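You operate a simulated robot arm through the tools that you are given. There is no shell and no other tool.

You are at the controls of a simulated two-armed robot. One attempt, no reset.

JOB
Take the yellow rag from the top of the green belt and leave it in the teal crate. Put the blue tray on the top of the green belt away on the shelf under the mesh bench. Put the yellow pad from the long grey shelf on the top of the green belt. Open the sliding shelf, take the grey heat sink from the top of the green belt and leave it on the top of the sliding shelf and shut the shelf again. Put the blue tin on the top of the green belt away on the middle right shelf of the blue rack. Lift the tub lid open. The order is free. Set down upright: blue tin.

It is judged by the outcome, as a careful person would: the job done as asked, and still so three seconds after it is handed in. It fails if anything else is knocked over, pushed out of place, dropped, spilled or broken. A push-on lid holds only when it is set on centred and level and pressed home; a screw cap is set on level and turned clockwise until tight.

ROBOT AND FRAMES
Two 6-joint arms with three-finger grippers on one trunk, on a base that moves. Base frame: it is fixed to the floor where the robot stands at the start and does not move with it; the origin is under the middle of the robot, x ahead of it, y to its left, z up; the surface under the hand at the start is at about z = 950. Readings come in mm, degrees, newtons and seconds.
The left shoulder is at the start at [21, 170, 1449], the right one opposite. With the tool pointing down near the work surface each hand reaches from about 400 to 680 mm from the robot's upright axis, wherever it stands, measured 20 degrees to its own side. Places, roughly: blue tin [500, 1250, 1000]; blue tray (32x19x3 cm) [700, -400, 1000]; grey heat sink (7x5x3 cm) [700, 1100, 1000]; middle right shelf of the blue rack [-4300, -800, 800]; shelf under the mesh bench [-2300, 7600, 300]; sliding shelf [700, 500, 500]; teal crate (44x30x15 cm) [700, 400, 1000]; top of the green belt [700, 600, 1000]; top of the sliding shelf [700, 500, 500]; tub lid [-200, 10000, 1000]; yellow pad (7x10x5 cm) [400, -600, 600]; yellow rag (9x7x3 cm) [700, 100, 1000]. Payload 2.2 kg a hand.
The tool frame of a hand sits at the grasp point between the pads (the TCP): z along the fingers, y along the line on which they close. The tips reach 25 mm beyond it. The gripper opens to 104 mm; its body begins 74 mm behind the TCP.
Orientation is told as [roll, pitch, yaw] about the base's x, y, z axes, in that order, counted from this pose: with the fingers straight down and closing along the base's y, the tool's x points along the base's -x, its y along +y and its z along -z.

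CONTROLS
- The arms move only by the tool arm_command. It takes "left_deltas", "right_deltas" or both (then of equal length, played together; a hand with none holds still); each is text: rows parted by semicolons, each of 7 numbers parted by spaces: the shift along the base's x, y, z in mm, then the turn, a rotation vector about the base's x, y, z in rad, then the opening, from 0 (shut) to 1 (fully open). In form: x y z wx wy wz fingers; .... A call has 1 to 20 rows; each row shifts and turns the commanded pose from where the row before left it. Rows are played at 5 a second. More than 50 mm and 8.6 degrees between two rows, or a gripper value outside its range, and nothing of the call is played. Where a pose cannot be reached the arm comes as near as it can. A force on the tool above 40 N (or 10 N above the force at the start of the call, whichever is more), or a blocked arm, ends the call early, and 0.2 s more pass. Each finger travels about 72 mm/s and halts on what it meets, pressing with about 25 N; the grip force reading is that of the motor and also rises with nothing between the fingers. The clock runs only during rows and for 0.2 s after the last one: add rows that do not move to give the fingers time. It gives the time, the measured TCP pose, the force on the tool (base axes), the opening and the grip force at its end, in the units of the frame above (readings bear some noise), with the torque about the TCP (base axes, N m) and any sound that the robot's microphone picked up.
- Cameras (640 x 400 px; columns grow to the right, rows downward): "scene" is now at [156.8, 20.9, 1329.6]; the picture's right is [0.18, -0.98, 0.00], its down [-0.66, -0.12, -0.74] and it looks along [0.73, 0.13, -0.67] (base axes); focal length 214 px, centre (320, 200). "left" rides on the left gripper at [82, -3, -104] in its tool frame; the picture's right is [0.04, 1.00, 0.00], its down [-0.75, 0.03, -0.66] and it looks along [-0.66, 0.03, 0.75] (tool axes); focal length 256 px, centre (320, 200). "right" rides on the right gripper at [82, 3, -104] in its tool frame; the picture's right is [-0.04, 1.00, 0.00], its down [-0.75, -0.03, -0.66] and it looks along [-0.66, -0.03, 0.75] (tool axes); focal length 256 px, centre (320, 200). There is no depth. A picture from a camera that has moved, and an enlarged one, comes with that camera's place and axes in the base frame and with its lens. The place of the scene camera against the robot may be out by one fixed shift of up to 12 mm in any direction.
- snapshot(camera): a new picture of that camera. It takes no simulated time.
- raise_lower(by): moves the trunk up (or, below 0, down) by that many mm; the arms and the scene camera ride with it, the base frame stays. It gives what a move gives, with no picture.
- steer(legs): drives the robot by 1 to 6 legs, each [ahead, left, turn to the left] in mm, mm and degrees, along the robot's own axes; the way and the turn of a leg run together, so that a leg with both is an arc; at most 1500 mm and 180 degrees a leg. The arms and the cameras ride along, it lands a little off, and it stops where it bumps. It gives what a move gives.
- pan_tilt(pan, tilt): turns the head with the scene camera to pan (to the left, within 60 degrees either way) and tilt (down, from -29 to 69), counted from straight ahead of the robot (the tilt from the chest, where the trunk bows). It gives what a move gives.
- enlarge(camera, box): a new picture of the part [left, top, right, bottom] of that camera's present view, enlarged. It takes no simulated time.
- hand_in(): hands the job in; it is judged then, once.

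Nothing tells you exact positions but the pictures and the camera data. Unless the task says otherwise, let go and move clear before handing in.

The tools are called after "Call:" as a command line: name --argument value ..., lists and objects as JSON in quotes. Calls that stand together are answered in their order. arm_command: Moves the arms, as the interface text tells. Its arguments: {"type":"object","properties":{"left_deltas":{"type":"string"},"right_deltas":{"type":"string"}},"required":[]} The other tools are called the same way: raise_lower (by) moves the trunk up or down; steer (legs) drives the base; pan_tilt (pan, tilt) turns the head that bears the scene camera; snapshot (camera) takes a picture; enlarge (camera, box) takes an enlarged picture of a part of a camera's view; hand_in () hands the job in.

At the start:

```text
t: 0.0
left_eef_pos: [451.5, 442.7, 1283.9]
left_tcp_rot: [0.0, 0.1, -0.1]
left_force: [0.5, 0.8, 0.8]
left_moment: [0.01, 0.01, 0.03]
left_opening: 104.0
left_grip_force: 0.1
right_eef_pos: [627.3, -42.8, 1281.4]
right_tcp_rot: [0.0, 0.0, 0.0]
right_force: [-0.2, -0.1, 0.7]
right_moment: [0.03, 0.0, 0.0]
right_opening: 103.9
right_grip_force: 0.0
trunk travel left (down, up): [-641.0, 101.0]
robot x, y, heading: [1.2, -0.8, 0.4]
head pan, tilt (commanded): [10.2, 42.0]
```

scene: 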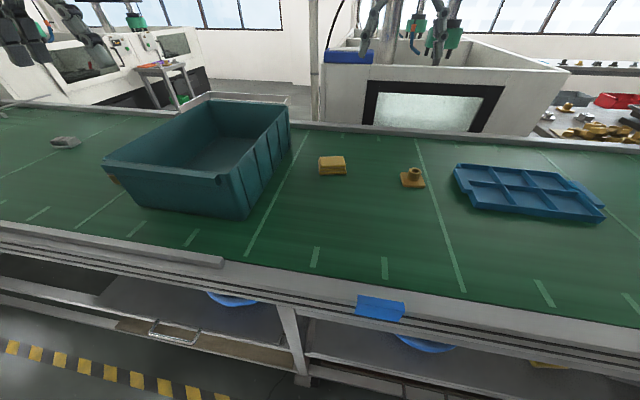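
right: 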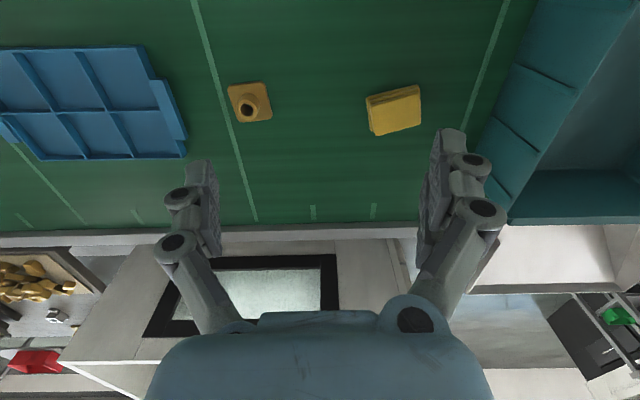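
left: 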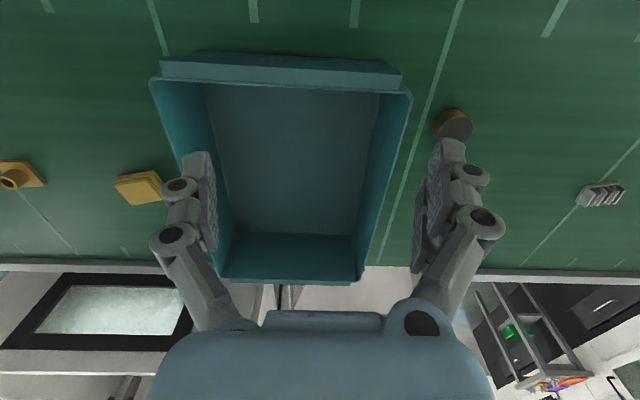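

I see the green belt ahead with the teal crate, rag, brown fixture and blue tray, the heat sink to the left, and a handled drawer below the belt. I'll look around with the head before moving anything.

Call:
enlarge --camera "scene" --box '[0, 220, 320, 400]'

Call:
enlarge --camera "scene" --box '[320, 120, 640, 320]'

Call:
pan_tilt --pan 55 --tilt 35

```text
2.00 times, centred on (160, 310) of scene
camera zoom: at [156.8, 20.9, 1329.6], right [0.18, -0.98, 0.0], down [-0.66, -0.12, -0.74], along [0.73, 0.13, -0.67], focal length 429 px, centre (640, -20)
```

zoom: 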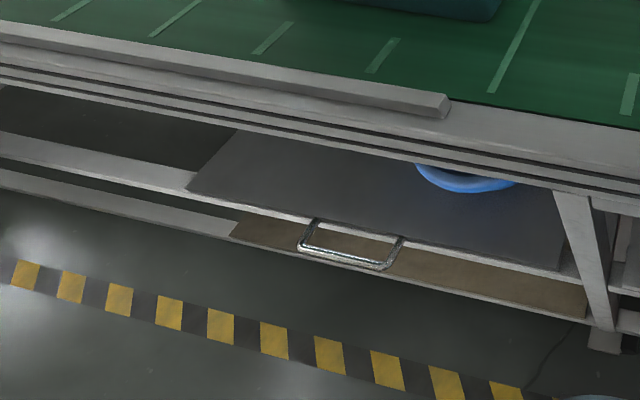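

```text
2.00 times, centred on (480, 220) of scene
camera zoom: at [156.8, 20.9, 1329.6], right [0.18, -0.98, 0.0], down [-0.66, -0.12, -0.74], along [0.73, 0.13, -0.67], focal length 429 px, centre (0, 160)
```

zoom: 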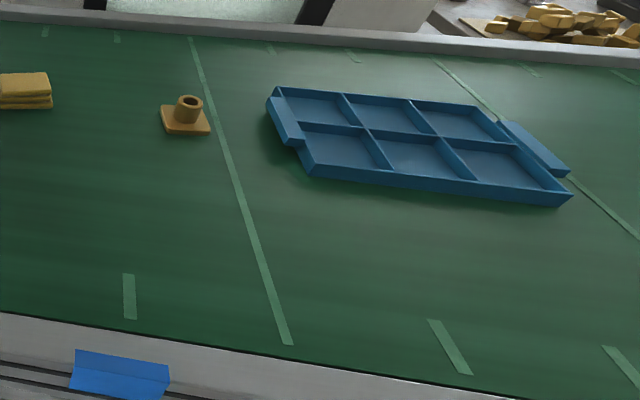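

```text
t: 1.1
left_eef_pos: [451.7, 442.3, 1283.4]
left_tcp_rot: [0.0, 0.0, 0.0]
left_force: [-0.3, -0.7, 0.4]
left_moment: [-0.02, 0.01, -0.05]
left_opening: 104.2
left_grip_force: 0.1
right_eef_pos: [628.6, -42.8, 1281.8]
right_tcp_rot: [0.0, 0.0, 0.1]
right_force: [0.4, -0.3, 0.7]
right_moment: [-0.01, -0.05, 0.01]
right_opening: 103.7
right_grip_force: 0.0
trunk travel left (down, up): [-641.0, 101.0]
robot x, y, heading: [0.1, -0.7, 0.1]
head pan, tilt (commanded): [55.0, 35.0]
```

The tray has end handles and the drawer has a wire handle. Now I look to the left.

Call:
snapshot --camera "scene"

Call:
pan_tilt --pan -45 --tilt 40

Call:
snapshot --camera "scene"

```text
taken
camera scene: at [125.1, 78.3, 1340.1], right [0.82, -0.57, 0.0], down [-0.33, -0.47, -0.82], along [0.47, 0.67, -0.57], focal length 214 px, centre (320, 200)
```

scene: 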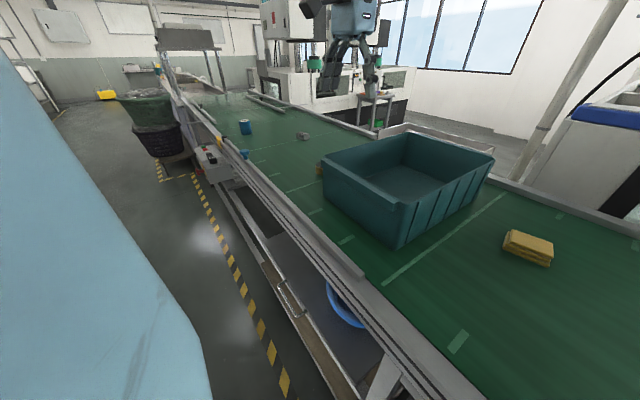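

```text
t: 2.9
left_eef_pos: [451.4, 442.9, 1284.2]
left_tcp_rot: [0.1, -0.1, -0.1]
left_force: [-0.8, -0.6, 0.4]
left_moment: [-0.03, 0.01, 0.01]
left_opening: 104.0
left_grip_force: 0.1
right_eef_pos: [627.3, -41.8, 1281.4]
right_tcp_rot: [0.0, -0.1, 0.0]
right_force: [0.8, 0.3, -0.4]
right_moment: [0.01, 0.01, 0.0]
right_opening: 104.0
right_grip_force: 0.0
trunk travel left (down, up): [-641.0, 101.0]
robot x, y, heading: [1.1, 0.3, -0.1]
head pan, tilt (commanded): [-45.0, 40.0]
```

```text
taken
camera scene: at [134.7, -53.9, 1332.6], right [-0.71, -0.71, 0.0], down [-0.46, 0.45, -0.77], along [0.54, -0.54, -0.64], focal length 214 px, centre (320, 200)
```

scene: 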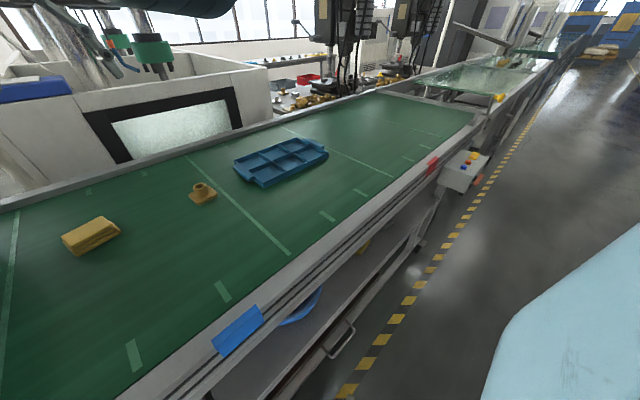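

The second drawer and the long shelf with the yellow pad lie to the right. I look down to see how much clearance the base has to the belt.

Call:
pan_tilt --pan 0 --tilt 69

Call:
snapshot --camera "scene"

Call:
pan_tilt --pan -50 --tilt 65

Call:
snapshot --camera "scene"

Call:
pan_tilt --pan 50 --tilt 65

Call:
snapshot --camera "scene"

```text
t: 4.0
left_eef_pos: [451.4, 443.1, 1283.6]
left_tcp_rot: [0.0, 0.0, 0.0]
left_force: [-0.2, 1.0, -0.8]
left_moment: [0.01, 0.0, 0.0]
left_opening: 104.1
left_grip_force: 0.1
right_eef_pos: [627.4, -42.2, 1280.6]
right_tcp_rot: [0.1, 0.0, 0.0]
right_force: [-0.4, -1.2, -1.1]
right_moment: [-0.01, 0.01, -0.01]
right_opening: 104.2
right_grip_force: 0.0
trunk travel left (down, up): [-641.0, 101.0]
robot x, y, heading: [2.2, -3.5, 0.0]
head pan, tilt (commanded): [0.0, 68.8]
```

```text
taken
camera scene: at [130.5, 6.1, 1296.4], right [0.0, -1.0, 0.0], down [-0.93, 0.0, -0.36], along [0.36, 0.0, -0.93], focal length 214 px, centre (320, 200)
```

scene: 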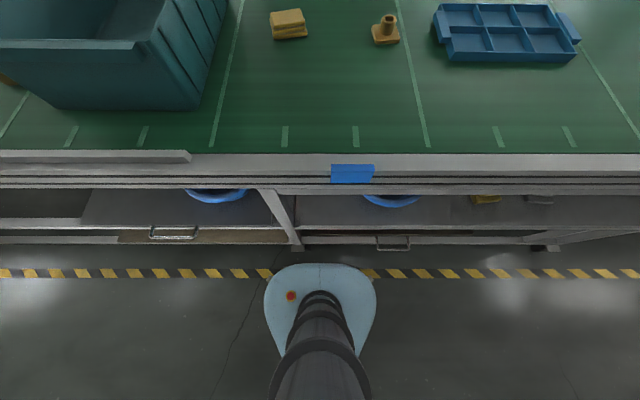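

```text
t: 5.2
left_eef_pos: [450.9, 442.0, 1282.4]
left_tcp_rot: [0.1, 0.0, 0.0]
left_force: [-0.4, 0.2, 0.6]
left_moment: [0.0, 0.0, 0.0]
left_opening: 103.8
left_grip_force: 0.0
right_eef_pos: [628.7, -43.5, 1281.3]
right_tcp_rot: [0.0, 0.0, 0.0]
right_force: [0.4, -0.6, 0.1]
right_moment: [-0.03, -0.01, 0.0]
right_opening: 104.2
right_grip_force: 0.0
trunk travel left (down, up): [-641.0, 101.0]
robot x, y, heading: [-0.3, 0.4, 0.1]
head pan, tilt (commanded): [-50.0, 65.0]
```

```text
taken
camera scene: at [113.5, -40.3, 1300.2], right [-0.77, -0.64, 0.0], down [-0.58, 0.69, -0.42], along [0.27, -0.32, -0.91], focal length 214 px, centre (320, 200)
```

scene: 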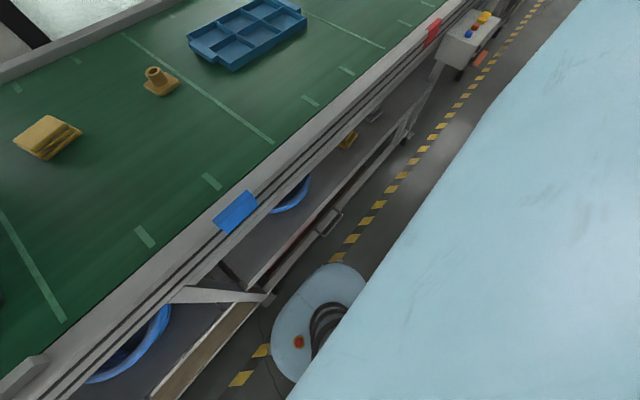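

```text
t: 6.9
left_eef_pos: [451.1, 442.0, 1284.1]
left_tcp_rot: [0.0, 0.0, -0.1]
left_force: [-0.1, -0.5, 0.2]
left_moment: [0.0, 0.01, -0.01]
left_opening: 103.9
left_grip_force: 0.0
right_eef_pos: [626.5, -42.6, 1281.9]
right_tcp_rot: [0.0, 0.0, 0.0]
right_force: [-0.4, -0.4, -0.1]
right_moment: [0.0, -0.02, -0.01]
right_opening: 104.2
right_grip_force: 0.0
trunk travel left (down, up): [-641.0, 101.0]
robot x, y, heading: [2.3, -0.5, 0.1]
head pan, tilt (commanded): [50.0, 65.0]
```

```text
taken
camera scene: at [113.5, 52.6, 1300.2], right [0.77, -0.64, 0.0], down [-0.58, -0.69, -0.42], along [0.27, 0.32, -0.91], focal length 214 px, centre (320, 200)
```

scene: 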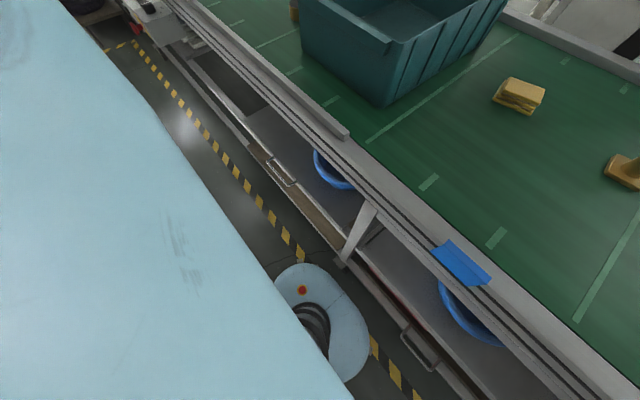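

The base front sits about 100 mm short of the belt's leg, so I can come about 60 mm ahead. First I move the right hand out of the way, since the left hand can reach both the rag (about [717, 74, 965]) and the crate.

Call:
enlarge --camera "right" --box '[320, 40, 480, 140]'

Call:
arm_command --right_deltas "-20 -45 0 0 0 0 1; -20 -45 0 0 0 0 1; -20 -45 0 0 0 0 1; -20 -45 0 0 0 0 1; -20 -45 0 0 0 0 1; -20 -45 0 0 0 0 1"

Call:
pan_tilt --pan 10 --tilt 50

Call:
steer --legs '[[60, 0, 0]]'

```text
4.00 times, centred on (400, 90) of right
camera zoom: at [547.1, -39.3, 1385.4], right [0.04, 1.0, 0.0], down [0.75, -0.03, 0.66], along [0.66, -0.03, -0.75], focal length 1024 px, centre (0, 640)
```

zoom: 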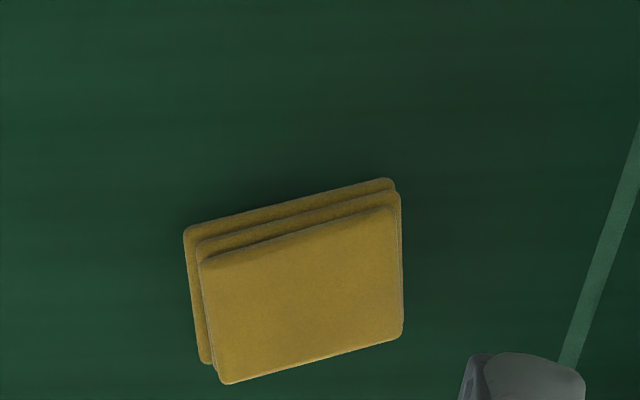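

```text
t: 8.3
left_eef_pos: [451.0, 440.0, 1284.5]
left_tcp_rot: [0.0, 0.0, 0.0]
left_force: [0.3, 0.1, 0.2]
left_moment: [0.01, 0.01, 0.02]
left_opening: 104.0
left_grip_force: 0.1
right_eef_pos: [648.5, -299.9, 1247.6]
right_tcp_rot: [0.1, -0.1, 0.0]
right_force: [-0.2, -0.3, 0.1]
right_moment: [0.04, -0.02, 0.0]
right_opening: 104.1
right_grip_force: 0.0
right hand out of reach, approached as far as the arm can: row 1, 2, 3, 4, 5, 6
trunk travel left (down, up): [-641.0, 101.0]
robot x, y, heading: [4.4, 4.9, -0.1]
head pan, tilt (commanded): [50.0, 65.0]
```

```text
t: 9.4
left_eef_pos: [451.2, 441.9, 1283.8]
left_tcp_rot: [0.2, 0.0, -0.1]
left_force: [-0.5, -0.2, -0.5]
left_moment: [0.01, 0.02, 0.0]
left_opening: 103.8
left_grip_force: 0.1
right_eef_pos: [649.7, -297.5, 1248.4]
right_tcp_rot: [0.0, 0.0, 0.0]
right_force: [-0.1, -0.1, 0.0]
right_moment: [-0.01, -0.01, 0.01]
right_opening: 103.9
right_grip_force: 0.1
trunk travel left (down, up): [-641.0, 101.0]
robot x, y, heading: [0.0, 0.2, 0.1]
head pan, tilt (commanded): [10.0, 50.0]
```

```text
t: 10.5
left_eef_pos: [477.2, 443.9, 1282.5]
left_tcp_rot: [0.1, -0.1, 0.3]
left_force: [-0.1, 0.4, -0.5]
left_moment: [-0.04, 0.03, 0.01]
left_opening: 103.9
left_grip_force: 0.0
right_eef_pos: [679.5, -296.1, 1247.5]
right_tcp_rot: [0.0, 0.1, 0.5]
right_force: [-0.8, 0.2, 0.4]
right_moment: [0.03, -0.04, -0.03]
right_opening: 103.7
right_grip_force: 0.0
trunk travel left (down, up): [-641.0, 101.0]
robot x, y, heading: [28.0, -5.7, 0.2]
head pan, tilt (commanded): [10.0, 50.0]
stopped in leg 1: the robot was blocked; the commanded pose is now the measured one
```

The base was stopped after 28 mm, probably by the frame or a drawer handle. I'll back off a little and look.

Call:
steer --legs '[[-20, 0, 0]]'

Call:
pan_tilt --pan 0 --tilt 69

Call:
enlarge --camera "scene" --box '[160, 150, 480, 350]'

Call:
snapshot --camera "scene"

```text
t: 11.3
left_eef_pos: [459.6, 442.7, 1282.5]
left_tcp_rot: [0.0, 0.1, 0.4]
left_force: [1.5, 0.3, 0.0]
left_moment: [0.03, 0.07, 0.01]
left_opening: 104.0
left_grip_force: 0.1
right_eef_pos: [661.1, -295.0, 1244.3]
right_tcp_rot: [0.0, 0.2, 0.4]
right_force: [0.1, 0.2, -0.1]
right_moment: [0.02, 0.02, 0.01]
right_opening: 104.2
right_grip_force: 0.1
trunk travel left (down, up): [-641.0, 101.0]
robot x, y, heading: [6.7, -1.7, 0.6]
head pan, tilt (commanded): [10.0, 50.0]
```

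```text
t: 12.1
left_eef_pos: [457.9, 443.8, 1282.6]
left_tcp_rot: [0.0, 0.0, 0.5]
left_force: [0.1, 0.2, -0.9]
left_moment: [-0.02, 0.01, 0.01]
left_opening: 103.9
left_grip_force: 0.0
right_eef_pos: [660.0, -295.9, 1246.0]
right_tcp_rot: [0.0, 0.1, 0.4]
right_force: [0.1, -0.3, -0.4]
right_moment: [-0.01, 0.02, -0.03]
right_opening: 104.2
right_grip_force: 0.1
trunk travel left (down, up): [-641.0, 101.0]
robot x, y, heading: [6.4, 2.8, 0.6]
head pan, tilt (commanded): [0.0, 68.8]
```

```text
2.00 times, centred on (320, 250) of scene
camera zoom: at [139.0, 4.9, 1296.5], right [0.01, -1.0, 0.0], down [-0.93, -0.01, -0.36], along [0.36, 0.0, -0.93], focal length 429 px, centre (320, 100)
```

zoom: 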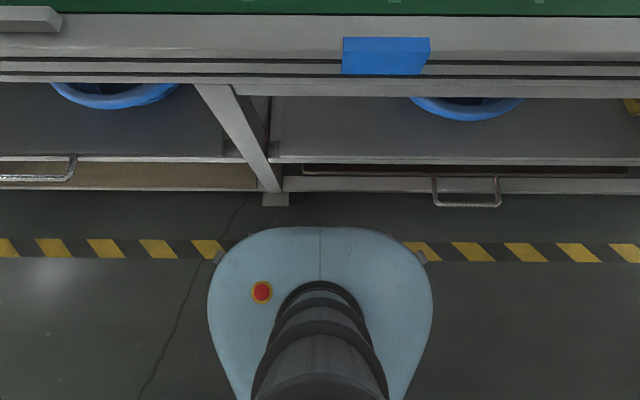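

```text
taken
camera scene: at [139.0, 4.9, 1296.5], right [0.01, -1.0, 0.0], down [-0.93, -0.01, -0.36], along [0.36, 0.0, -0.93], focal length 214 px, centre (320, 200)
```

scene: 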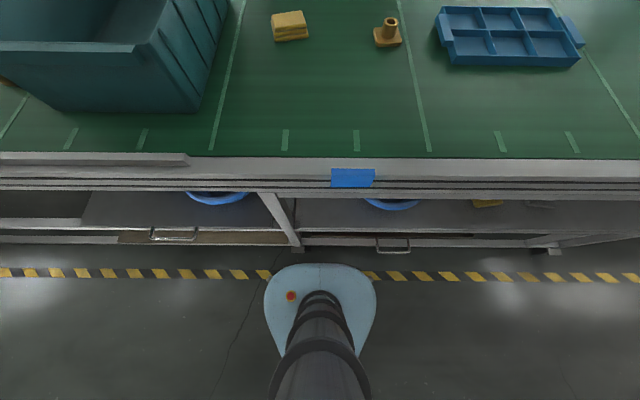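

The way ahead is limited to about 20 mm, so I'll reach the rag by lowering the trunk instead. I move the left hand to above the rag first, clear of the crate.

Call:
arm_command --left_deltas "25 -40 0 0 0 0 1; 25 -40 0 0 0 0 1; 25 -40 0 0 0 0 1; 25 -40 0 0 0 0 1; 25 -40 0 0 0 0 1; 25 -40 0 0 0 0 1; 25 -40 0 0 0 0 1; 25 -40 0 0 0 0 1; 20 -40 0 0 0 0 1"

```text
t: 14.1
left_eef_pos: [439.3, 395.2, 1270.4]
left_tcp_rot: [0.0, -0.1, 0.4]
left_force: [-0.2, -0.8, -0.1]
left_moment: [0.02, 0.0, -0.02]
left_opening: 104.1
left_grip_force: 0.1
left hand out of reach, approached as far as the arm can: row 1, 2, 3, 4, 5, 6, 7, 8, 9
right_eef_pos: [659.8, -296.3, 1245.4]
right_tcp_rot: [-0.1, 0.1, 0.4]
right_force: [-0.1, 0.1, 0.0]
right_moment: [-0.03, -0.02, 0.02]
right_opening: 104.1
right_grip_force: 0.0
trunk travel left (down, up): [-641.0, 101.0]
robot x, y, heading: [8.3, -1.1, 0.3]
head pan, tilt (commanded): [0.0, 68.8]
```

At this height the hand is at its limit with the tool pointing down. I'll bring it down a little first (still clear of the crate rim at ~1100) and see how it follows.

Call:
arm_command --left_deltas "0 0 -40 0 0 0 1; 0 0 -30 0 0 0 1; 0 0 0 0 0 0 1"

```text
t: 14.9
left_eef_pos: [439.2, 393.9, 1200.1]
left_tcp_rot: [0.2, 0.0, 0.4]
left_force: [0.0, -0.3, -0.4]
left_moment: [0.01, -0.01, -0.04]
left_opening: 103.9
left_grip_force: 0.1
right_eef_pos: [659.5, -295.5, 1246.4]
right_tcp_rot: [0.0, 0.0, 0.5]
right_force: [0.0, -0.4, 0.0]
right_moment: [0.02, 0.0, -0.01]
right_opening: 103.9
right_grip_force: 0.1
trunk travel left (down, up): [-641.0, 101.0]
robot x, y, heading: [10.0, -0.4, 0.4]
head pan, tilt (commanded): [0.0, 68.8]
```

Each call starts from the measured pose, which is useful to know. Now I go across at z=1200 toward the rag.

Call:
arm_command --left_deltas "25 -40 0 0 0 0 1; 25 -40 0 0 0 0 1; 25 -40 0 0 0 0 1; 25 -40 0 0 0 0 1; 25 -40 0 0 0 0 1; 25 -40 0 0 0 0 1; 25 -40 0 0 0 0 1; 30 -30 0 0 0 0 1; 30 0 0 0 0 0 1"

```text
t: 16.9
left_eef_pos: [448.0, 402.8, 1205.6]
left_tcp_rot: [0.0, -0.1, 0.5]
left_force: [0.3, -0.4, 0.7]
left_moment: [-0.01, 0.0, 0.03]
left_opening: 103.8
left_grip_force: 0.1
left hand out of reach, approached as far as the arm can: row 1, 2, 3, 4, 5, 6, 7, 8, 9
right_eef_pos: [660.6, -295.4, 1247.0]
right_tcp_rot: [-0.1, 0.2, 0.4]
right_force: [-0.1, 0.5, -1.0]
right_moment: [-0.04, 0.03, -0.02]
right_opening: 103.7
right_grip_force: 0.1
trunk travel left (down, up): [-641.0, 101.0]
robot x, y, heading: [9.5, 0.2, 0.4]
head pan, tilt (commanded): [0.0, 68.8]
```

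The hand won't go that way; I test single directions to learn what limits it.

Call:
arm_command --left_deltas "40 0 0 0 0 0 1; 40 0 0 0 0 0 1; 0 0 0 0 0 0 1"

Call:
snapshot --camera "left"

```text
t: 17.7
left_eef_pos: [487.0, 439.9, 1209.6]
left_tcp_rot: [0.0, -0.2, 0.4]
left_force: [-0.5, -0.2, -0.2]
left_moment: [0.03, -0.02, 0.0]
left_opening: 104.3
left_grip_force: 0.1
left hand out of reach, approached as far as the arm can: row 1, 2
right_eef_pos: [658.9, -296.0, 1247.0]
right_tcp_rot: [0.0, 0.2, 0.4]
right_force: [0.9, -0.3, -0.5]
right_moment: [0.01, 0.01, -0.01]
right_opening: 104.0
right_grip_force: 0.0
trunk travel left (down, up): [-641.0, 101.0]
robot x, y, heading: [9.2, -3.7, 0.0]
head pan, tilt (commanded): [0.0, 68.8]
```

```text
taken
camera left: at [404.6, 435.5, 1312.7], right [-0.05, 1.0, 0.0], down [0.75, 0.03, 0.66], along [0.66, 0.03, -0.75], focal length 256 px, centre (320, 200)
```

left: 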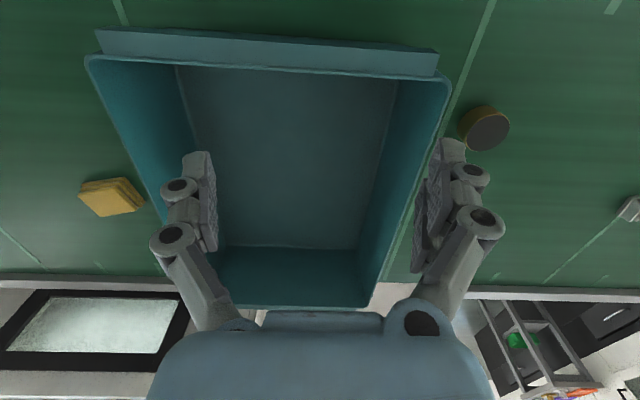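

The limit looks like a line through the shoulder. I test whether yawing the tool frees the hand.

Call:
arm_command --left_deltas "0 0 0 0 0 -0.13 1; 0 0 0 0 0 -0.13 1; 0 -40 0 0 0 0 1; 0 -40 0 0 0 0 1; 0 0 0 0 0 0 1"

```text
t: 18.9
left_eef_pos: [447.7, 401.0, 1210.4]
left_tcp_rot: [0.0, -0.1, -14.5]
left_force: [0.3, 0.4, -0.5]
left_moment: [-0.02, -0.03, 0.02]
left_opening: 104.0
left_grip_force: 0.1
left hand out of reach, approached as far as the arm can: row 3, 4
right_eef_pos: [660.3, -296.3, 1246.8]
right_tcp_rot: [0.0, 0.1, 0.3]
right_force: [-0.6, 0.2, 0.2]
right_moment: [-0.01, 0.0, 0.03]
right_opening: 104.3
right_grip_force: 0.1
trunk travel left (down, up): [-641.0, 101.0]
robot x, y, heading: [11.6, 0.7, 0.4]
head pan, tilt (commanded): [0.0, 68.8]
```

The boundary doesn't depend on yaw. I gather a bit more data: bring the hand nearer and try from there.

Call:
arm_command --left_deltas "-30 0 0 0 0 0.12 1; -40 0 0 0 0 0.13 1; -40 0 0 0 0 0 1; 0 -40 0 0 0 0 1; 0 -40 0 0 0 0 1; 0 -40 0 0 0 0 1; 0 -40 0 0 0 0 1; 0 0 0 0 0 0 1"

```text
t: 20.7
left_eef_pos: [313.7, 312.5, 1213.4]
left_tcp_rot: [0.0, -0.3, -0.3]
left_force: [0.2, 0.9, 0.2]
left_moment: [0.0, -0.01, 0.02]
left_opening: 104.1
left_grip_force: 0.1
left hand out of reach, approached as far as the arm can: row 5, 6, 7
right_eef_pos: [659.9, -294.7, 1248.1]
right_tcp_rot: [-0.1, 0.1, 0.3]
right_force: [-0.3, -0.3, 0.1]
right_moment: [-0.02, 0.01, -0.02]
right_opening: 104.0
right_grip_force: 0.0
trunk travel left (down, up): [-641.0, 101.0]
robot x, y, heading: [12.6, -1.4, 0.4]
head pan, tilt (commanded): [0.0, 68.8]
```

I lower the hand in the free space in front of the crate and test the inward move there, nearer the work-surface height.

Call:
arm_command --left_deltas "0 0 -45 0 0 0 1; 0 0 -45 0 0 0 1; 0 0 -45 0 0 0 1; 0 0 -45 0 0 0 1; 0 -40 0 0 0 0 1; 0 -40 0 0 0 0 1; 0 -40 0 0 0 0 1; 0 0 0 0 0 0 1"

Call:
snapshot --camera "scene"

```text
t: 22.5
left_eef_pos: [269.3, 318.0, 1059.5]
left_tcp_rot: [0.0, -0.1, -0.2]
left_force: [1.0, -0.8, 0.4]
left_moment: [-0.01, 0.01, 0.01]
left_opening: 104.2
left_grip_force: 0.1
left hand out of reach, approached as far as the arm can: row 2, 3, 4, 5, 6, 7
right_eef_pos: [659.2, -294.7, 1245.9]
right_tcp_rot: [0.0, 0.1, 0.4]
right_force: [0.9, 0.5, -1.4]
right_moment: [-0.02, 0.03, 0.0]
right_opening: 103.9
right_grip_force: 0.1
trunk travel left (down, up): [-641.0, 101.0]
robot x, y, heading: [7.0, -2.1, 0.4]
head pan, tilt (commanded): [0.0, 68.8]
```

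```text
taken
camera scene: at [139.3, 4.8, 1296.4], right [0.01, -1.0, 0.0], down [-0.93, -0.01, -0.36], along [0.36, 0.0, -0.93], focal length 214 px, centre (320, 200)
```

scene: 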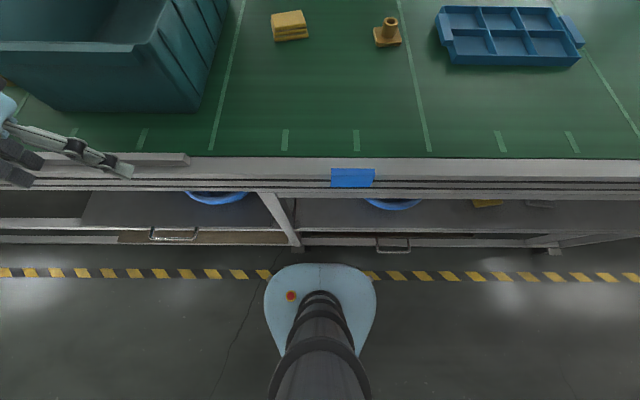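

I test the right arm the same way: straight down a bit, then toward the rag.

Call:
arm_command --right_deltas "0 0 -40 0 0 0 1; 0 0 -40 0 0 0 1; 0 40 0 0 0 0 1; 0 40 0 0 0 0 1; 0 40 0 0 0 0 1; 0 40 0 0 0 0 1; 0 0 0 0 0 0 1"

```text
t: 24.1
left_eef_pos: [269.9, 316.0, 1059.9]
left_tcp_rot: [0.1, -0.1, -0.2]
left_force: [-0.2, 0.0, -0.3]
left_moment: [0.02, 0.04, 0.02]
left_opening: 104.0
left_grip_force: 0.0
right_eef_pos: [658.9, -135.0, 1163.6]
right_tcp_rot: [0.1, 0.2, 0.4]
right_force: [0.4, -0.3, -0.3]
right_moment: [0.03, 0.02, 0.0]
right_opening: 104.0
right_grip_force: 0.1
trunk travel left (down, up): [-641.0, 101.0]
robot x, y, heading: [9.9, -2.4, 0.6]
head pan, tilt (commanded): [0.0, 68.8]
```

The right arm moves freely, so I'll use it for the rag. I drive left about 330 mm so the right shoulder faces the rag and the crate is within its reach.

Call:
arm_command --left_deltas "-10 20 30 0 0 0 1; -10 20 40 0 0 0 1; 0 20 40 0 0 0 1; 0 20 0 0 0 0 1"

Call:
steer --legs '[[0, 330, 0]]'

Call:
pan_tilt --pan -10 --tilt 50

Call:
snapshot --camera "scene"

Call:
snapshot --camera "right"

```text
t: 25.1
left_eef_pos: [258.5, 347.4, 1168.9]
left_tcp_rot: [0.0, 0.0, -0.2]
left_force: [-0.7, 0.5, 0.3]
left_moment: [-0.03, -0.02, -0.02]
left_opening: 104.1
left_grip_force: 0.1
left hand out of reach, approached as far as the arm can: row 2, 3, 4
right_eef_pos: [657.8, -133.6, 1164.2]
right_tcp_rot: [0.0, 0.2, 0.5]
right_force: [-0.3, 1.0, 0.7]
right_moment: [-0.04, -0.03, -0.06]
right_opening: 104.0
right_grip_force: 0.1
trunk travel left (down, up): [-641.0, 101.0]
robot x, y, heading: [9.1, -2.1, 0.2]
head pan, tilt (commanded): [0.0, 68.8]
```

```text
t: 27.3
left_eef_pos: [256.3, 681.0, 1167.6]
left_tcp_rot: [0.0, 0.0, -0.1]
left_force: [-0.2, -0.2, -0.2]
left_moment: [-0.03, 0.02, -0.02]
left_opening: 104.3
left_grip_force: 0.1
right_eef_pos: [657.4, 201.4, 1164.2]
right_tcp_rot: [0.0, 0.1, 0.5]
right_force: [-0.1, 0.9, 0.2]
right_moment: [-0.01, -0.01, 0.01]
right_opening: 104.2
right_grip_force: 0.0
trunk travel left (down, up): [-641.0, 101.0]
robot x, y, heading: [5.3, 332.1, 0.7]
head pan, tilt (commanded): [0.0, 68.8]
```

```text
t: 28.1
left_eef_pos: [256.6, 680.1, 1168.1]
left_tcp_rot: [0.2, 0.0, -0.2]
left_force: [0.7, -0.4, 0.1]
left_moment: [0.01, 0.02, 0.0]
left_opening: 104.2
left_grip_force: 0.0
right_eef_pos: [655.9, 200.4, 1163.3]
right_tcp_rot: [0.0, 0.1, 0.5]
right_force: [0.2, -0.7, -0.7]
right_moment: [-0.02, 0.0, -0.01]
right_opening: 103.8
right_grip_force: 0.0
trunk travel left (down, up): [-641.0, 101.0]
robot x, y, heading: [4.1, 331.2, 0.5]
head pan, tilt (commanded): [-10.0, 50.0]
```

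```text
taken
camera scene: at [156.5, 325.3, 1318.3], right [-0.16, -0.99, 0.0], down [-0.76, 0.13, -0.64], along [0.63, -0.11, -0.77], focal length 214 px, centre (320, 200)
```

scene: 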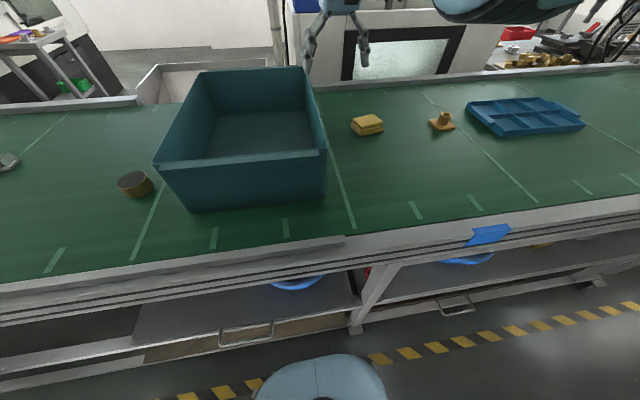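

```text
taken
camera right: at [576.1, 203.1, 1268.7], right [0.03, 1.0, 0.0], down [0.76, -0.02, 0.65], along [0.65, -0.02, -0.76], focal length 256 px, centre (320, 200)
```

right: 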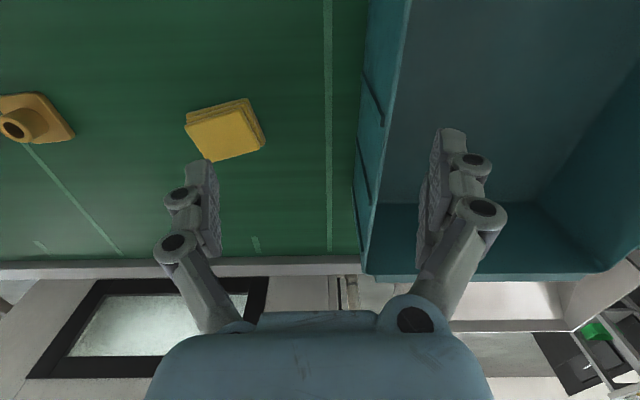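

The rag is at about [714, 79]. I move the right hand above it, then lower the trunk for more reach.

Call:
arm_command --right_deltas "0 -40 0 0 0 0.08 1; 10 -40 0 0 0 0.1 1; 20 -40 0 0 0 0.1 1; 0 0 0 0 0 0 1"

Call:
raise_lower --by -100

Call:
snapshot --camera "right"

```text
t: 29.1
left_eef_pos: [257.0, 681.6, 1168.3]
left_tcp_rot: [0.0, -0.1, -0.1]
left_force: [0.3, 0.3, -0.3]
left_moment: [-0.03, 0.0, 0.0]
left_opening: 104.1
left_grip_force: 0.0
right_eef_pos: [684.5, 79.9, 1165.6]
right_tcp_rot: [0.1, 0.1, 16.6]
right_force: [0.0, 0.4, 0.3]
right_moment: [0.0, -0.01, -0.02]
right_opening: 104.1
right_grip_force: 0.0
trunk travel left (down, up): [-641.0, 101.0]
robot x, y, heading: [2.7, 332.6, 0.5]
head pan, tilt (commanded): [-10.0, 50.0]
```

```text
t: 30.4
left_eef_pos: [258.2, 681.1, 1068.9]
left_tcp_rot: [0.0, 0.2, -0.1]
left_force: [-0.5, 0.5, -0.3]
left_moment: [0.04, -0.02, 0.0]
left_opening: 103.9
left_grip_force: 0.0
right_eef_pos: [686.3, 80.6, 1065.8]
right_tcp_rot: [0.0, 0.1, 16.5]
right_force: [0.4, -0.1, 0.6]
right_moment: [0.04, 0.02, -0.02]
right_opening: 104.0
right_grip_force: 0.1
trunk travel left (down, up): [-541.0, 201.0]
robot x, y, heading: [3.7, 331.9, 0.8]
head pan, tilt (commanded): [-10.0, 50.0]
```

```text
taken
camera right: at [608.5, 60.5, 1169.1], right [-0.25, 0.97, 0.0], down [0.73, 0.19, 0.66], along [0.64, 0.16, -0.76], focal length 256 px, centre (320, 200)
```

right: 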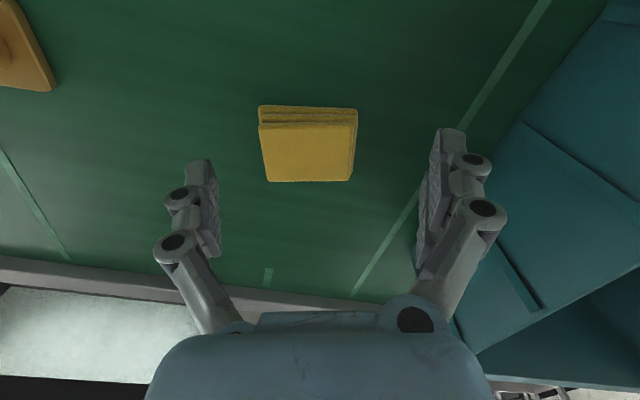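

The rag's long side (about 85 mm) lies along the finger line at yaw ~15°. I nudge ahead, lower the trunk a bit and centre the hand before going down.

Call:
steer --legs '[[16, 0, 0]]'

Call:
raise_lower --by -45

Call:
snapshot --camera "right"

```text
t: 31.2
left_eef_pos: [273.9, 681.0, 1067.5]
left_tcp_rot: [0.0, 0.1, -0.1]
left_force: [-0.1, 0.7, -0.2]
left_moment: [0.01, -0.01, 0.0]
left_opening: 104.0
left_grip_force: 0.0
right_eef_pos: [702.2, 79.4, 1064.7]
right_tcp_rot: [0.1, 0.1, 16.5]
right_force: [0.7, 0.2, -0.2]
right_moment: [-0.02, 0.02, 0.01]
right_opening: 103.7
right_grip_force: 0.1
trunk travel left (down, up): [-541.0, 201.0]
robot x, y, heading: [25.1, 333.7, 0.4]
head pan, tilt (commanded): [-10.0, 50.0]
```

```text
t: 32.1
left_eef_pos: [274.8, 680.9, 1022.3]
left_tcp_rot: [0.0, 0.4, -0.1]
left_force: [-0.3, -0.2, 1.2]
left_moment: [0.01, -0.03, 0.03]
left_opening: 104.2
left_grip_force: 0.1
right_eef_pos: [700.7, 80.8, 1020.0]
right_tcp_rot: [0.0, 0.1, 16.5]
right_force: [-0.4, 0.1, -0.2]
right_moment: [-0.03, -0.02, 0.02]
right_opening: 104.0
right_grip_force: 0.0
trunk travel left (down, up): [-496.0, 246.0]
robot x, y, heading: [21.1, 327.1, 0.0]
head pan, tilt (commanded): [-10.0, 50.0]
```

```text
taken
camera right: at [624.1, 60.8, 1124.6], right [-0.25, 0.97, 0.0], down [0.73, 0.19, 0.66], along [0.64, 0.16, -0.76], focal length 256 px, centre (320, 200)
```

right: 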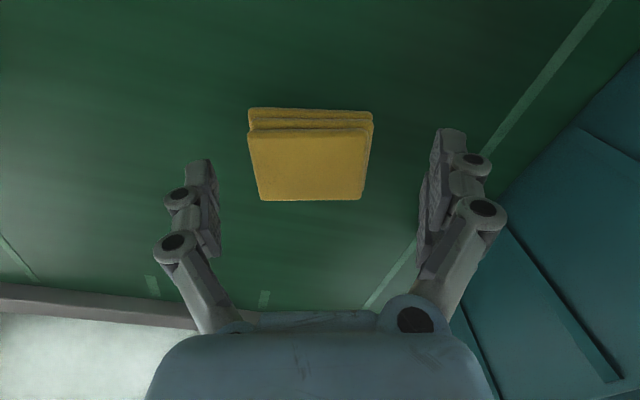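

Rag centre reads [715, 75]; I shift over it and descend so the fingers straddle it.

Call:
arm_command --right_deltas "14 -6 0 0 0 0 1; 0 0 -20 0 0 0 1; 0 0 0 0 0 0 1"

Call:
snapshot --camera "right"

```text
t: 32.9
left_eef_pos: [275.6, 680.4, 1022.2]
left_tcp_rot: [0.0, 0.5, -0.1]
left_force: [0.1, 0.1, 0.1]
left_moment: [0.02, -0.02, -0.01]
left_opening: 103.8
left_grip_force: 0.0
right_eef_pos: [706.1, 78.9, 999.9]
right_tcp_rot: [0.1, 0.1, 16.5]
right_force: [-0.5, 0.1, -0.2]
right_moment: [0.01, 0.01, -0.01]
right_opening: 103.8
right_grip_force: 0.0
right hand out of reach, approached as far as the arm can: row 1
trunk travel left (down, up): [-496.0, 246.0]
robot x, y, heading: [24.5, 335.5, 0.4]
head pan, tilt (commanded): [-10.0, 50.0]
```

```text
taken
camera right: at [627.9, 58.2, 1104.5], right [-0.25, 0.97, 0.0], down [0.73, 0.19, 0.66], along [0.64, 0.16, -0.76], focal length 256 px, centre (320, 200)
```

right: 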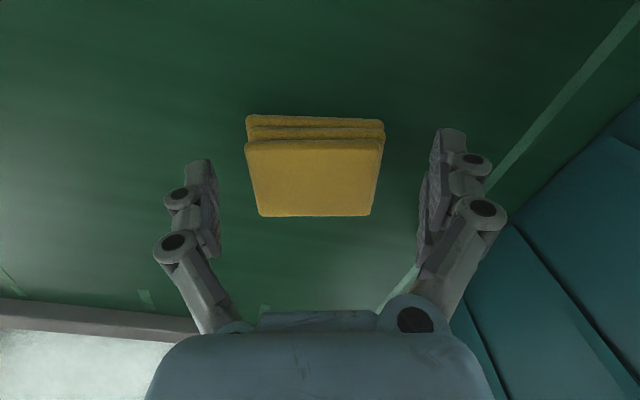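

Only a small lateral offset remains; the 8 mm short in reach doesn't matter. I shift 5 mm right and go down, then close.

Call:
arm_command --right_deltas "0 -5 -8 0 0 0 1; 0 0 -8 0 0 0 1; 0 0 -6 0 0 0 1; 0 0 0 0 0 0 1"

Call:
snapshot --camera "right"

```text
t: 33.9
left_eef_pos: [275.8, 680.7, 1022.2]
left_tcp_rot: [0.0, 0.3, 0.0]
left_force: [-0.9, 0.4, -0.4]
left_moment: [0.0, -0.01, 0.01]
left_opening: 104.0
left_grip_force: 0.1
right_eef_pos: [701.9, 73.2, 978.0]
right_tcp_rot: [0.0, 0.1, 16.5]
right_force: [-0.4, -0.3, -0.1]
right_moment: [0.01, 0.02, -0.01]
right_opening: 104.0
right_grip_force: 0.2
right hand out of reach, approached as far as the arm can: row 1
trunk travel left (down, up): [-496.0, 246.0]
robot x, y, heading: [22.5, 334.0, 0.6]
head pan, tilt (commanded): [-10.0, 50.0]
```

```text
taken
camera right: at [623.4, 53.8, 1082.6], right [-0.25, 0.97, 0.0], down [0.73, 0.19, 0.66], along [0.63, 0.16, -0.76], focal length 256 px, centre (320, 200)
```

right: 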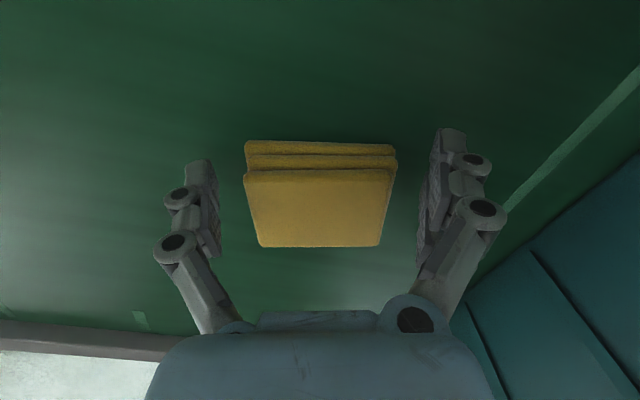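

The fingers straddle the rag evenly; now I close.

Call:
arm_command --right_deltas "0 0 0 0 0 0 0; 0 0 0 0 0 0 0; 0 0 0 0 0 0 0; 0 0 0 0 0 0 0; 0 0 0 0 0 0 0"

```text
t: 35.1
left_eef_pos: [275.7, 680.7, 1022.3]
left_tcp_rot: [0.0, 0.4, -0.1]
left_force: [-0.2, 0.7, 0.2]
left_moment: [0.02, -0.01, -0.01]
left_opening: 103.9
left_grip_force: 0.0
right_eef_pos: [701.8, 74.2, 978.2]
right_tcp_rot: [-0.1, 0.0, 16.4]
right_force: [0.5, -0.5, -0.4]
right_moment: [0.03, 0.02, -0.02]
right_opening: 84.5
right_grip_force: 25.4
trunk travel left (down, up): [-496.0, 246.0]
robot x, y, heading: [25.3, 331.0, 0.5]
head pan, tilt (commanded): [-10.0, 50.0]
```

Gripped at 84.5 mm. I lift with the trunk.

Call:
raise_lower --by 210

Call:
snapshot --camera "scene"

Call:
snapshot --camera "right"

```text
t: 37.3
left_eef_pos: [275.8, 680.3, 1231.7]
left_tcp_rot: [0.0, 0.3, -0.1]
left_force: [0.2, 1.1, 0.4]
left_moment: [0.0, 0.0, 0.02]
left_opening: 104.0
left_grip_force: 0.2
right_eef_pos: [702.4, 74.0, 1199.6]
right_tcp_rot: [-0.3, -1.0, 16.5]
right_force: [0.0, 0.6, -0.4]
right_moment: [-0.03, 0.0, 0.04]
right_opening: 84.2
right_grip_force: 24.4
trunk travel left (down, up): [-706.0, 36.0]
robot x, y, heading: [22.2, 331.6, 0.6]
head pan, tilt (commanded): [-10.0, 50.0]
```

```text
taken
camera scene: at [172.5, 325.6, 1383.4], right [-0.16, -0.99, 0.0], down [-0.76, 0.13, -0.64], along [0.63, -0.11, -0.77], focal length 214 px, centre (320, 200)
```

scene: 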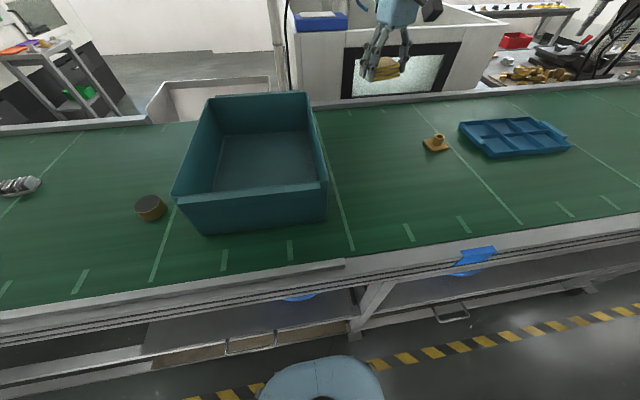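

```text
taken
camera right: at [622.8, 53.7, 1304.5], right [-0.25, 0.97, 0.0], down [0.72, 0.19, 0.67], along [0.65, 0.16, -0.74], focal length 256 px, centre (320, 200)
```

right: 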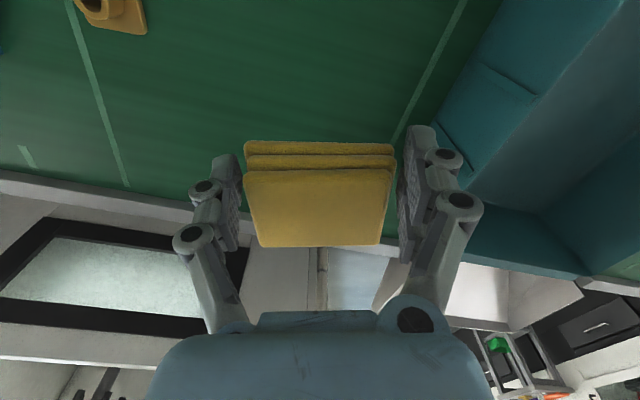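

The rag is held. The crate spans x≈430–830, y≈255–530; I carry the rag over its middle at z≈1200.

Call:
arm_command --right_deltas "-9 40 0 0 0 0 0; -9 40 0 0 0 0 0; -9 40 0 0 0 0 0; -9 40 0 0 0 0 0; -9 40 0 0 0 0 0; -9 40 0 0 0 0 0; -9 40 0 0 0 0 0; -9 36 0 0 0 0 0; 0 0 0 0 0 0 0"

Call:
snapshot --camera "right"

```text
t: 39.3
left_eef_pos: [274.8, 680.1, 1232.3]
left_tcp_rot: [0.0, 0.5, -0.1]
left_force: [0.1, -0.8, -0.6]
left_moment: [0.01, -0.02, -0.01]
left_opening: 103.9
left_grip_force: 0.0
right_eef_pos: [645.9, 356.8, 1201.7]
right_tcp_rot: [-0.1, -1.2, 16.3]
right_force: [-0.7, 0.3, -0.3]
right_moment: [0.03, -0.02, 0.03]
right_opening: 84.1
right_grip_force: 25.2
right hand out of reach, approached as far as the arm can: row 7, 8
trunk travel left (down, up): [-706.0, 36.0]
robot x, y, heading: [22.8, 328.3, 0.6]
head pan, tilt (commanded): [-10.0, 50.0]
```

```text
taken
camera right: at [565.4, 337.1, 1305.0], right [-0.24, 0.97, 0.0], down [0.72, 0.18, 0.67], along [0.65, 0.16, -0.74], focal length 256 px, centre (320, 200)
```

right: 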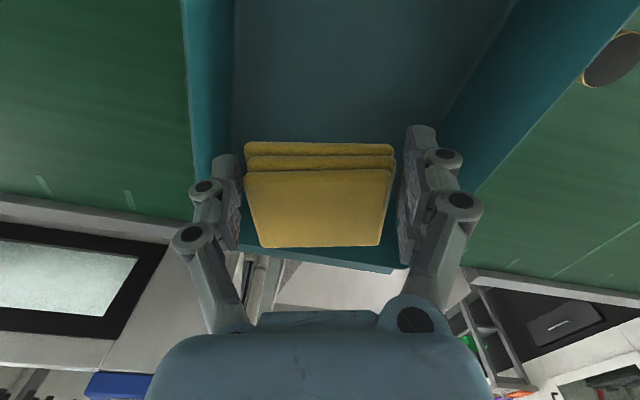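

The arm stops at y=357; I drive the base 35 mm left to centre over the crate.

Call:
steer --legs '[[0, 38, 0]]'

Call:
raise_lower --by -150

Call:
snapshot --camera "scene"

Call:
snapshot --camera "right"

```text
t: 40.2
left_eef_pos: [275.7, 716.7, 1232.5]
left_tcp_rot: [0.0, 0.4, -0.2]
left_force: [0.1, -0.7, -0.6]
left_moment: [0.05, 0.0, -0.01]
left_opening: 103.9
left_grip_force: 0.1
right_eef_pos: [645.5, 392.7, 1201.2]
right_tcp_rot: [-0.2, -1.1, 16.3]
right_force: [0.4, -0.8, -0.6]
right_moment: [0.01, 0.03, -0.02]
right_opening: 83.9
right_grip_force: 25.4
trunk travel left (down, up): [-706.0, 36.0]
robot x, y, heading: [21.5, 370.5, 0.6]
head pan, tilt (commanded): [-10.0, 50.0]
```

```text
t: 42.0
left_eef_pos: [274.2, 718.5, 1082.3]
left_tcp_rot: [0.0, 0.4, -0.2]
left_force: [0.0, 0.0, 0.0]
left_moment: [-0.04, 0.0, 0.01]
left_opening: 103.8
left_grip_force: 0.0
right_eef_pos: [648.7, 393.7, 1052.4]
right_tcp_rot: [-0.4, -1.0, 16.2]
right_force: [0.2, 0.9, -0.6]
right_moment: [-0.02, -0.02, -0.01]
right_opening: 84.1
right_grip_force: 25.0
trunk travel left (down, up): [-556.0, 186.0]
robot x, y, heading: [18.6, 368.4, 0.7]
head pan, tilt (commanded): [-10.0, 50.0]
```

```text
taken
camera scene: at [172.5, 363.6, 1233.0], right [-0.17, -0.99, 0.0], down [-0.76, 0.13, -0.64], along [0.63, -0.11, -0.77], focal length 214 px, centre (320, 200)
```

scene: 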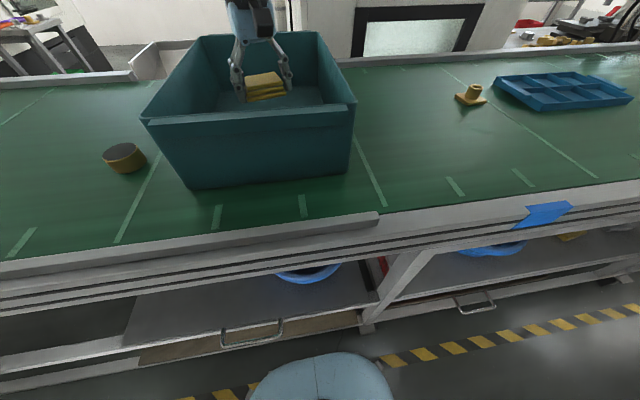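

```text
taken
camera right: at [567.1, 374.9, 1155.4], right [-0.24, 0.97, -0.01], down [0.72, 0.18, 0.67], along [0.65, 0.16, -0.74], focal length 256 px, centre (320, 200)
```

right: 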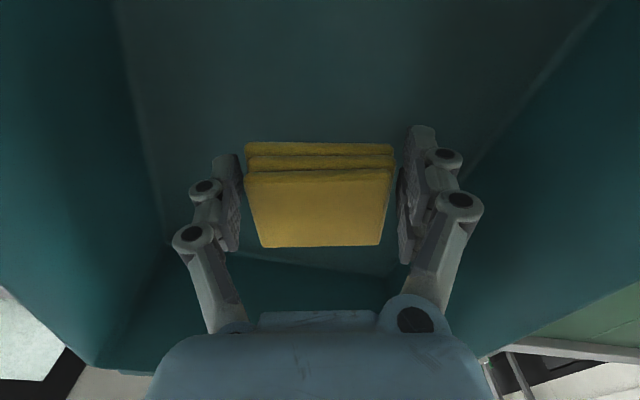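

The rag is inside the crate. I lower it nearly to the crate floor and let go.

Call:
arm_command --right_deltas "0 0 -20 0 0 0 0; 0 0 -20 0 0 0 0; 0 0 -18 0 0 0 0; 0 0 0 0 0 0 0"

```text
t: 43.0
left_eef_pos: [276.1, 718.1, 1082.4]
left_tcp_rot: [-0.1, 0.5, -0.2]
left_force: [0.1, -0.4, -0.3]
left_moment: [0.03, 0.01, 0.0]
left_opening: 104.0
left_grip_force: 0.0
right_eef_pos: [638.2, 388.3, 994.9]
right_tcp_rot: [-0.3, -0.8, 16.5]
right_force: [0.6, -0.4, 0.5]
right_moment: [-0.01, 0.01, -0.05]
right_opening: 83.8
right_grip_force: 24.5
right hand out of reach, approached as far as the arm can: row 2, 3
trunk travel left (down, up): [-556.0, 186.0]
robot x, y, heading: [19.3, 371.6, 0.5]
head pan, tilt (commanded): [-10.0, 50.0]
```

Call:
arm_command --right_deltas "0 0 0 0 0 0 0.5; 0 0 0 0 0 0 1; 0 0 0 0 0 0 1; 0 0 0 0 0 0 1; 0 0 0 0 0 0 1"

Call:
snapshot --camera "right"

```text
t: 44.1
left_eef_pos: [275.6, 718.8, 1081.6]
left_tcp_rot: [-0.1, 0.3, -0.2]
left_force: [-0.1, -0.6, 0.6]
left_moment: [0.0, 0.04, -0.03]
left_opening: 103.9
left_grip_force: 0.0
right_eef_pos: [638.3, 388.2, 995.4]
right_tcp_rot: [-0.3, -0.9, 16.3]
right_force: [0.8, 0.0, 0.2]
right_moment: [0.01, 0.02, 0.03]
right_opening: 104.2
right_grip_force: 0.0
trunk travel left (down, up): [-556.0, 186.0]
robot x, y, heading: [20.0, 368.5, 0.4]
head pan, tilt (commanded): [-10.0, 50.0]
```

```text
taken
camera right: at [558.5, 368.0, 1098.7], right [-0.24, 0.97, -0.01], down [0.72, 0.18, 0.67], along [0.65, 0.16, -0.74], focal length 256 px, centre (320, 200)
```

right: 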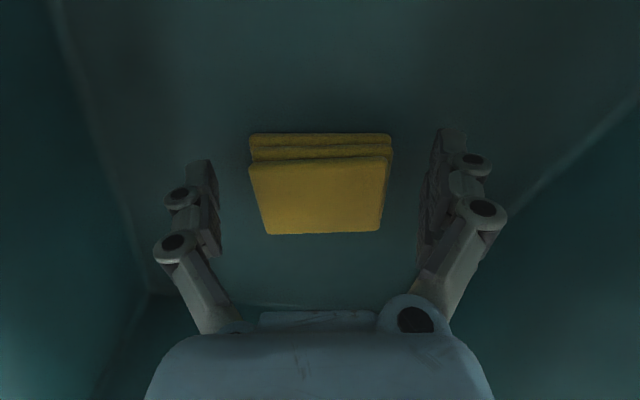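

The rag lies in the crate. I raise the hand out with the trunk.

Call:
raise_lower --by 180

Call:
snapshot --camera "scene"

```text
t: 46.1
left_eef_pos: [275.2, 719.0, 1261.6]
left_tcp_rot: [0.0, 0.4, -0.2]
left_force: [-0.9, -0.2, 0.0]
left_moment: [-0.02, 0.0, 0.0]
left_opening: 104.3
left_grip_force: 0.0
right_eef_pos: [637.1, 386.2, 1175.3]
right_tcp_rot: [-0.3, -0.8, 16.3]
right_force: [0.2, 0.6, -0.2]
right_moment: [0.01, -0.01, -0.02]
right_opening: 104.0
right_grip_force: 0.0
trunk travel left (down, up): [-736.0, 6.0]
robot x, y, heading: [26.0, 370.8, 0.5]
head pan, tilt (commanded): [-10.0, 50.0]
```

```text
taken
camera scene: at [172.0, 363.7, 1413.4], right [-0.17, -0.99, 0.0], down [-0.76, 0.13, -0.64], along [0.63, -0.11, -0.77], focal length 214 px, centre (320, 200)
```

scene: 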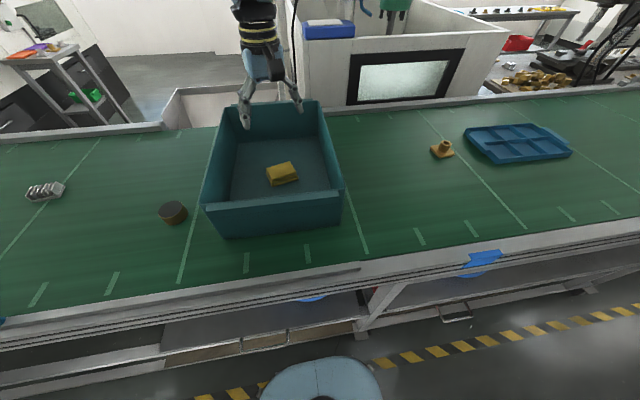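

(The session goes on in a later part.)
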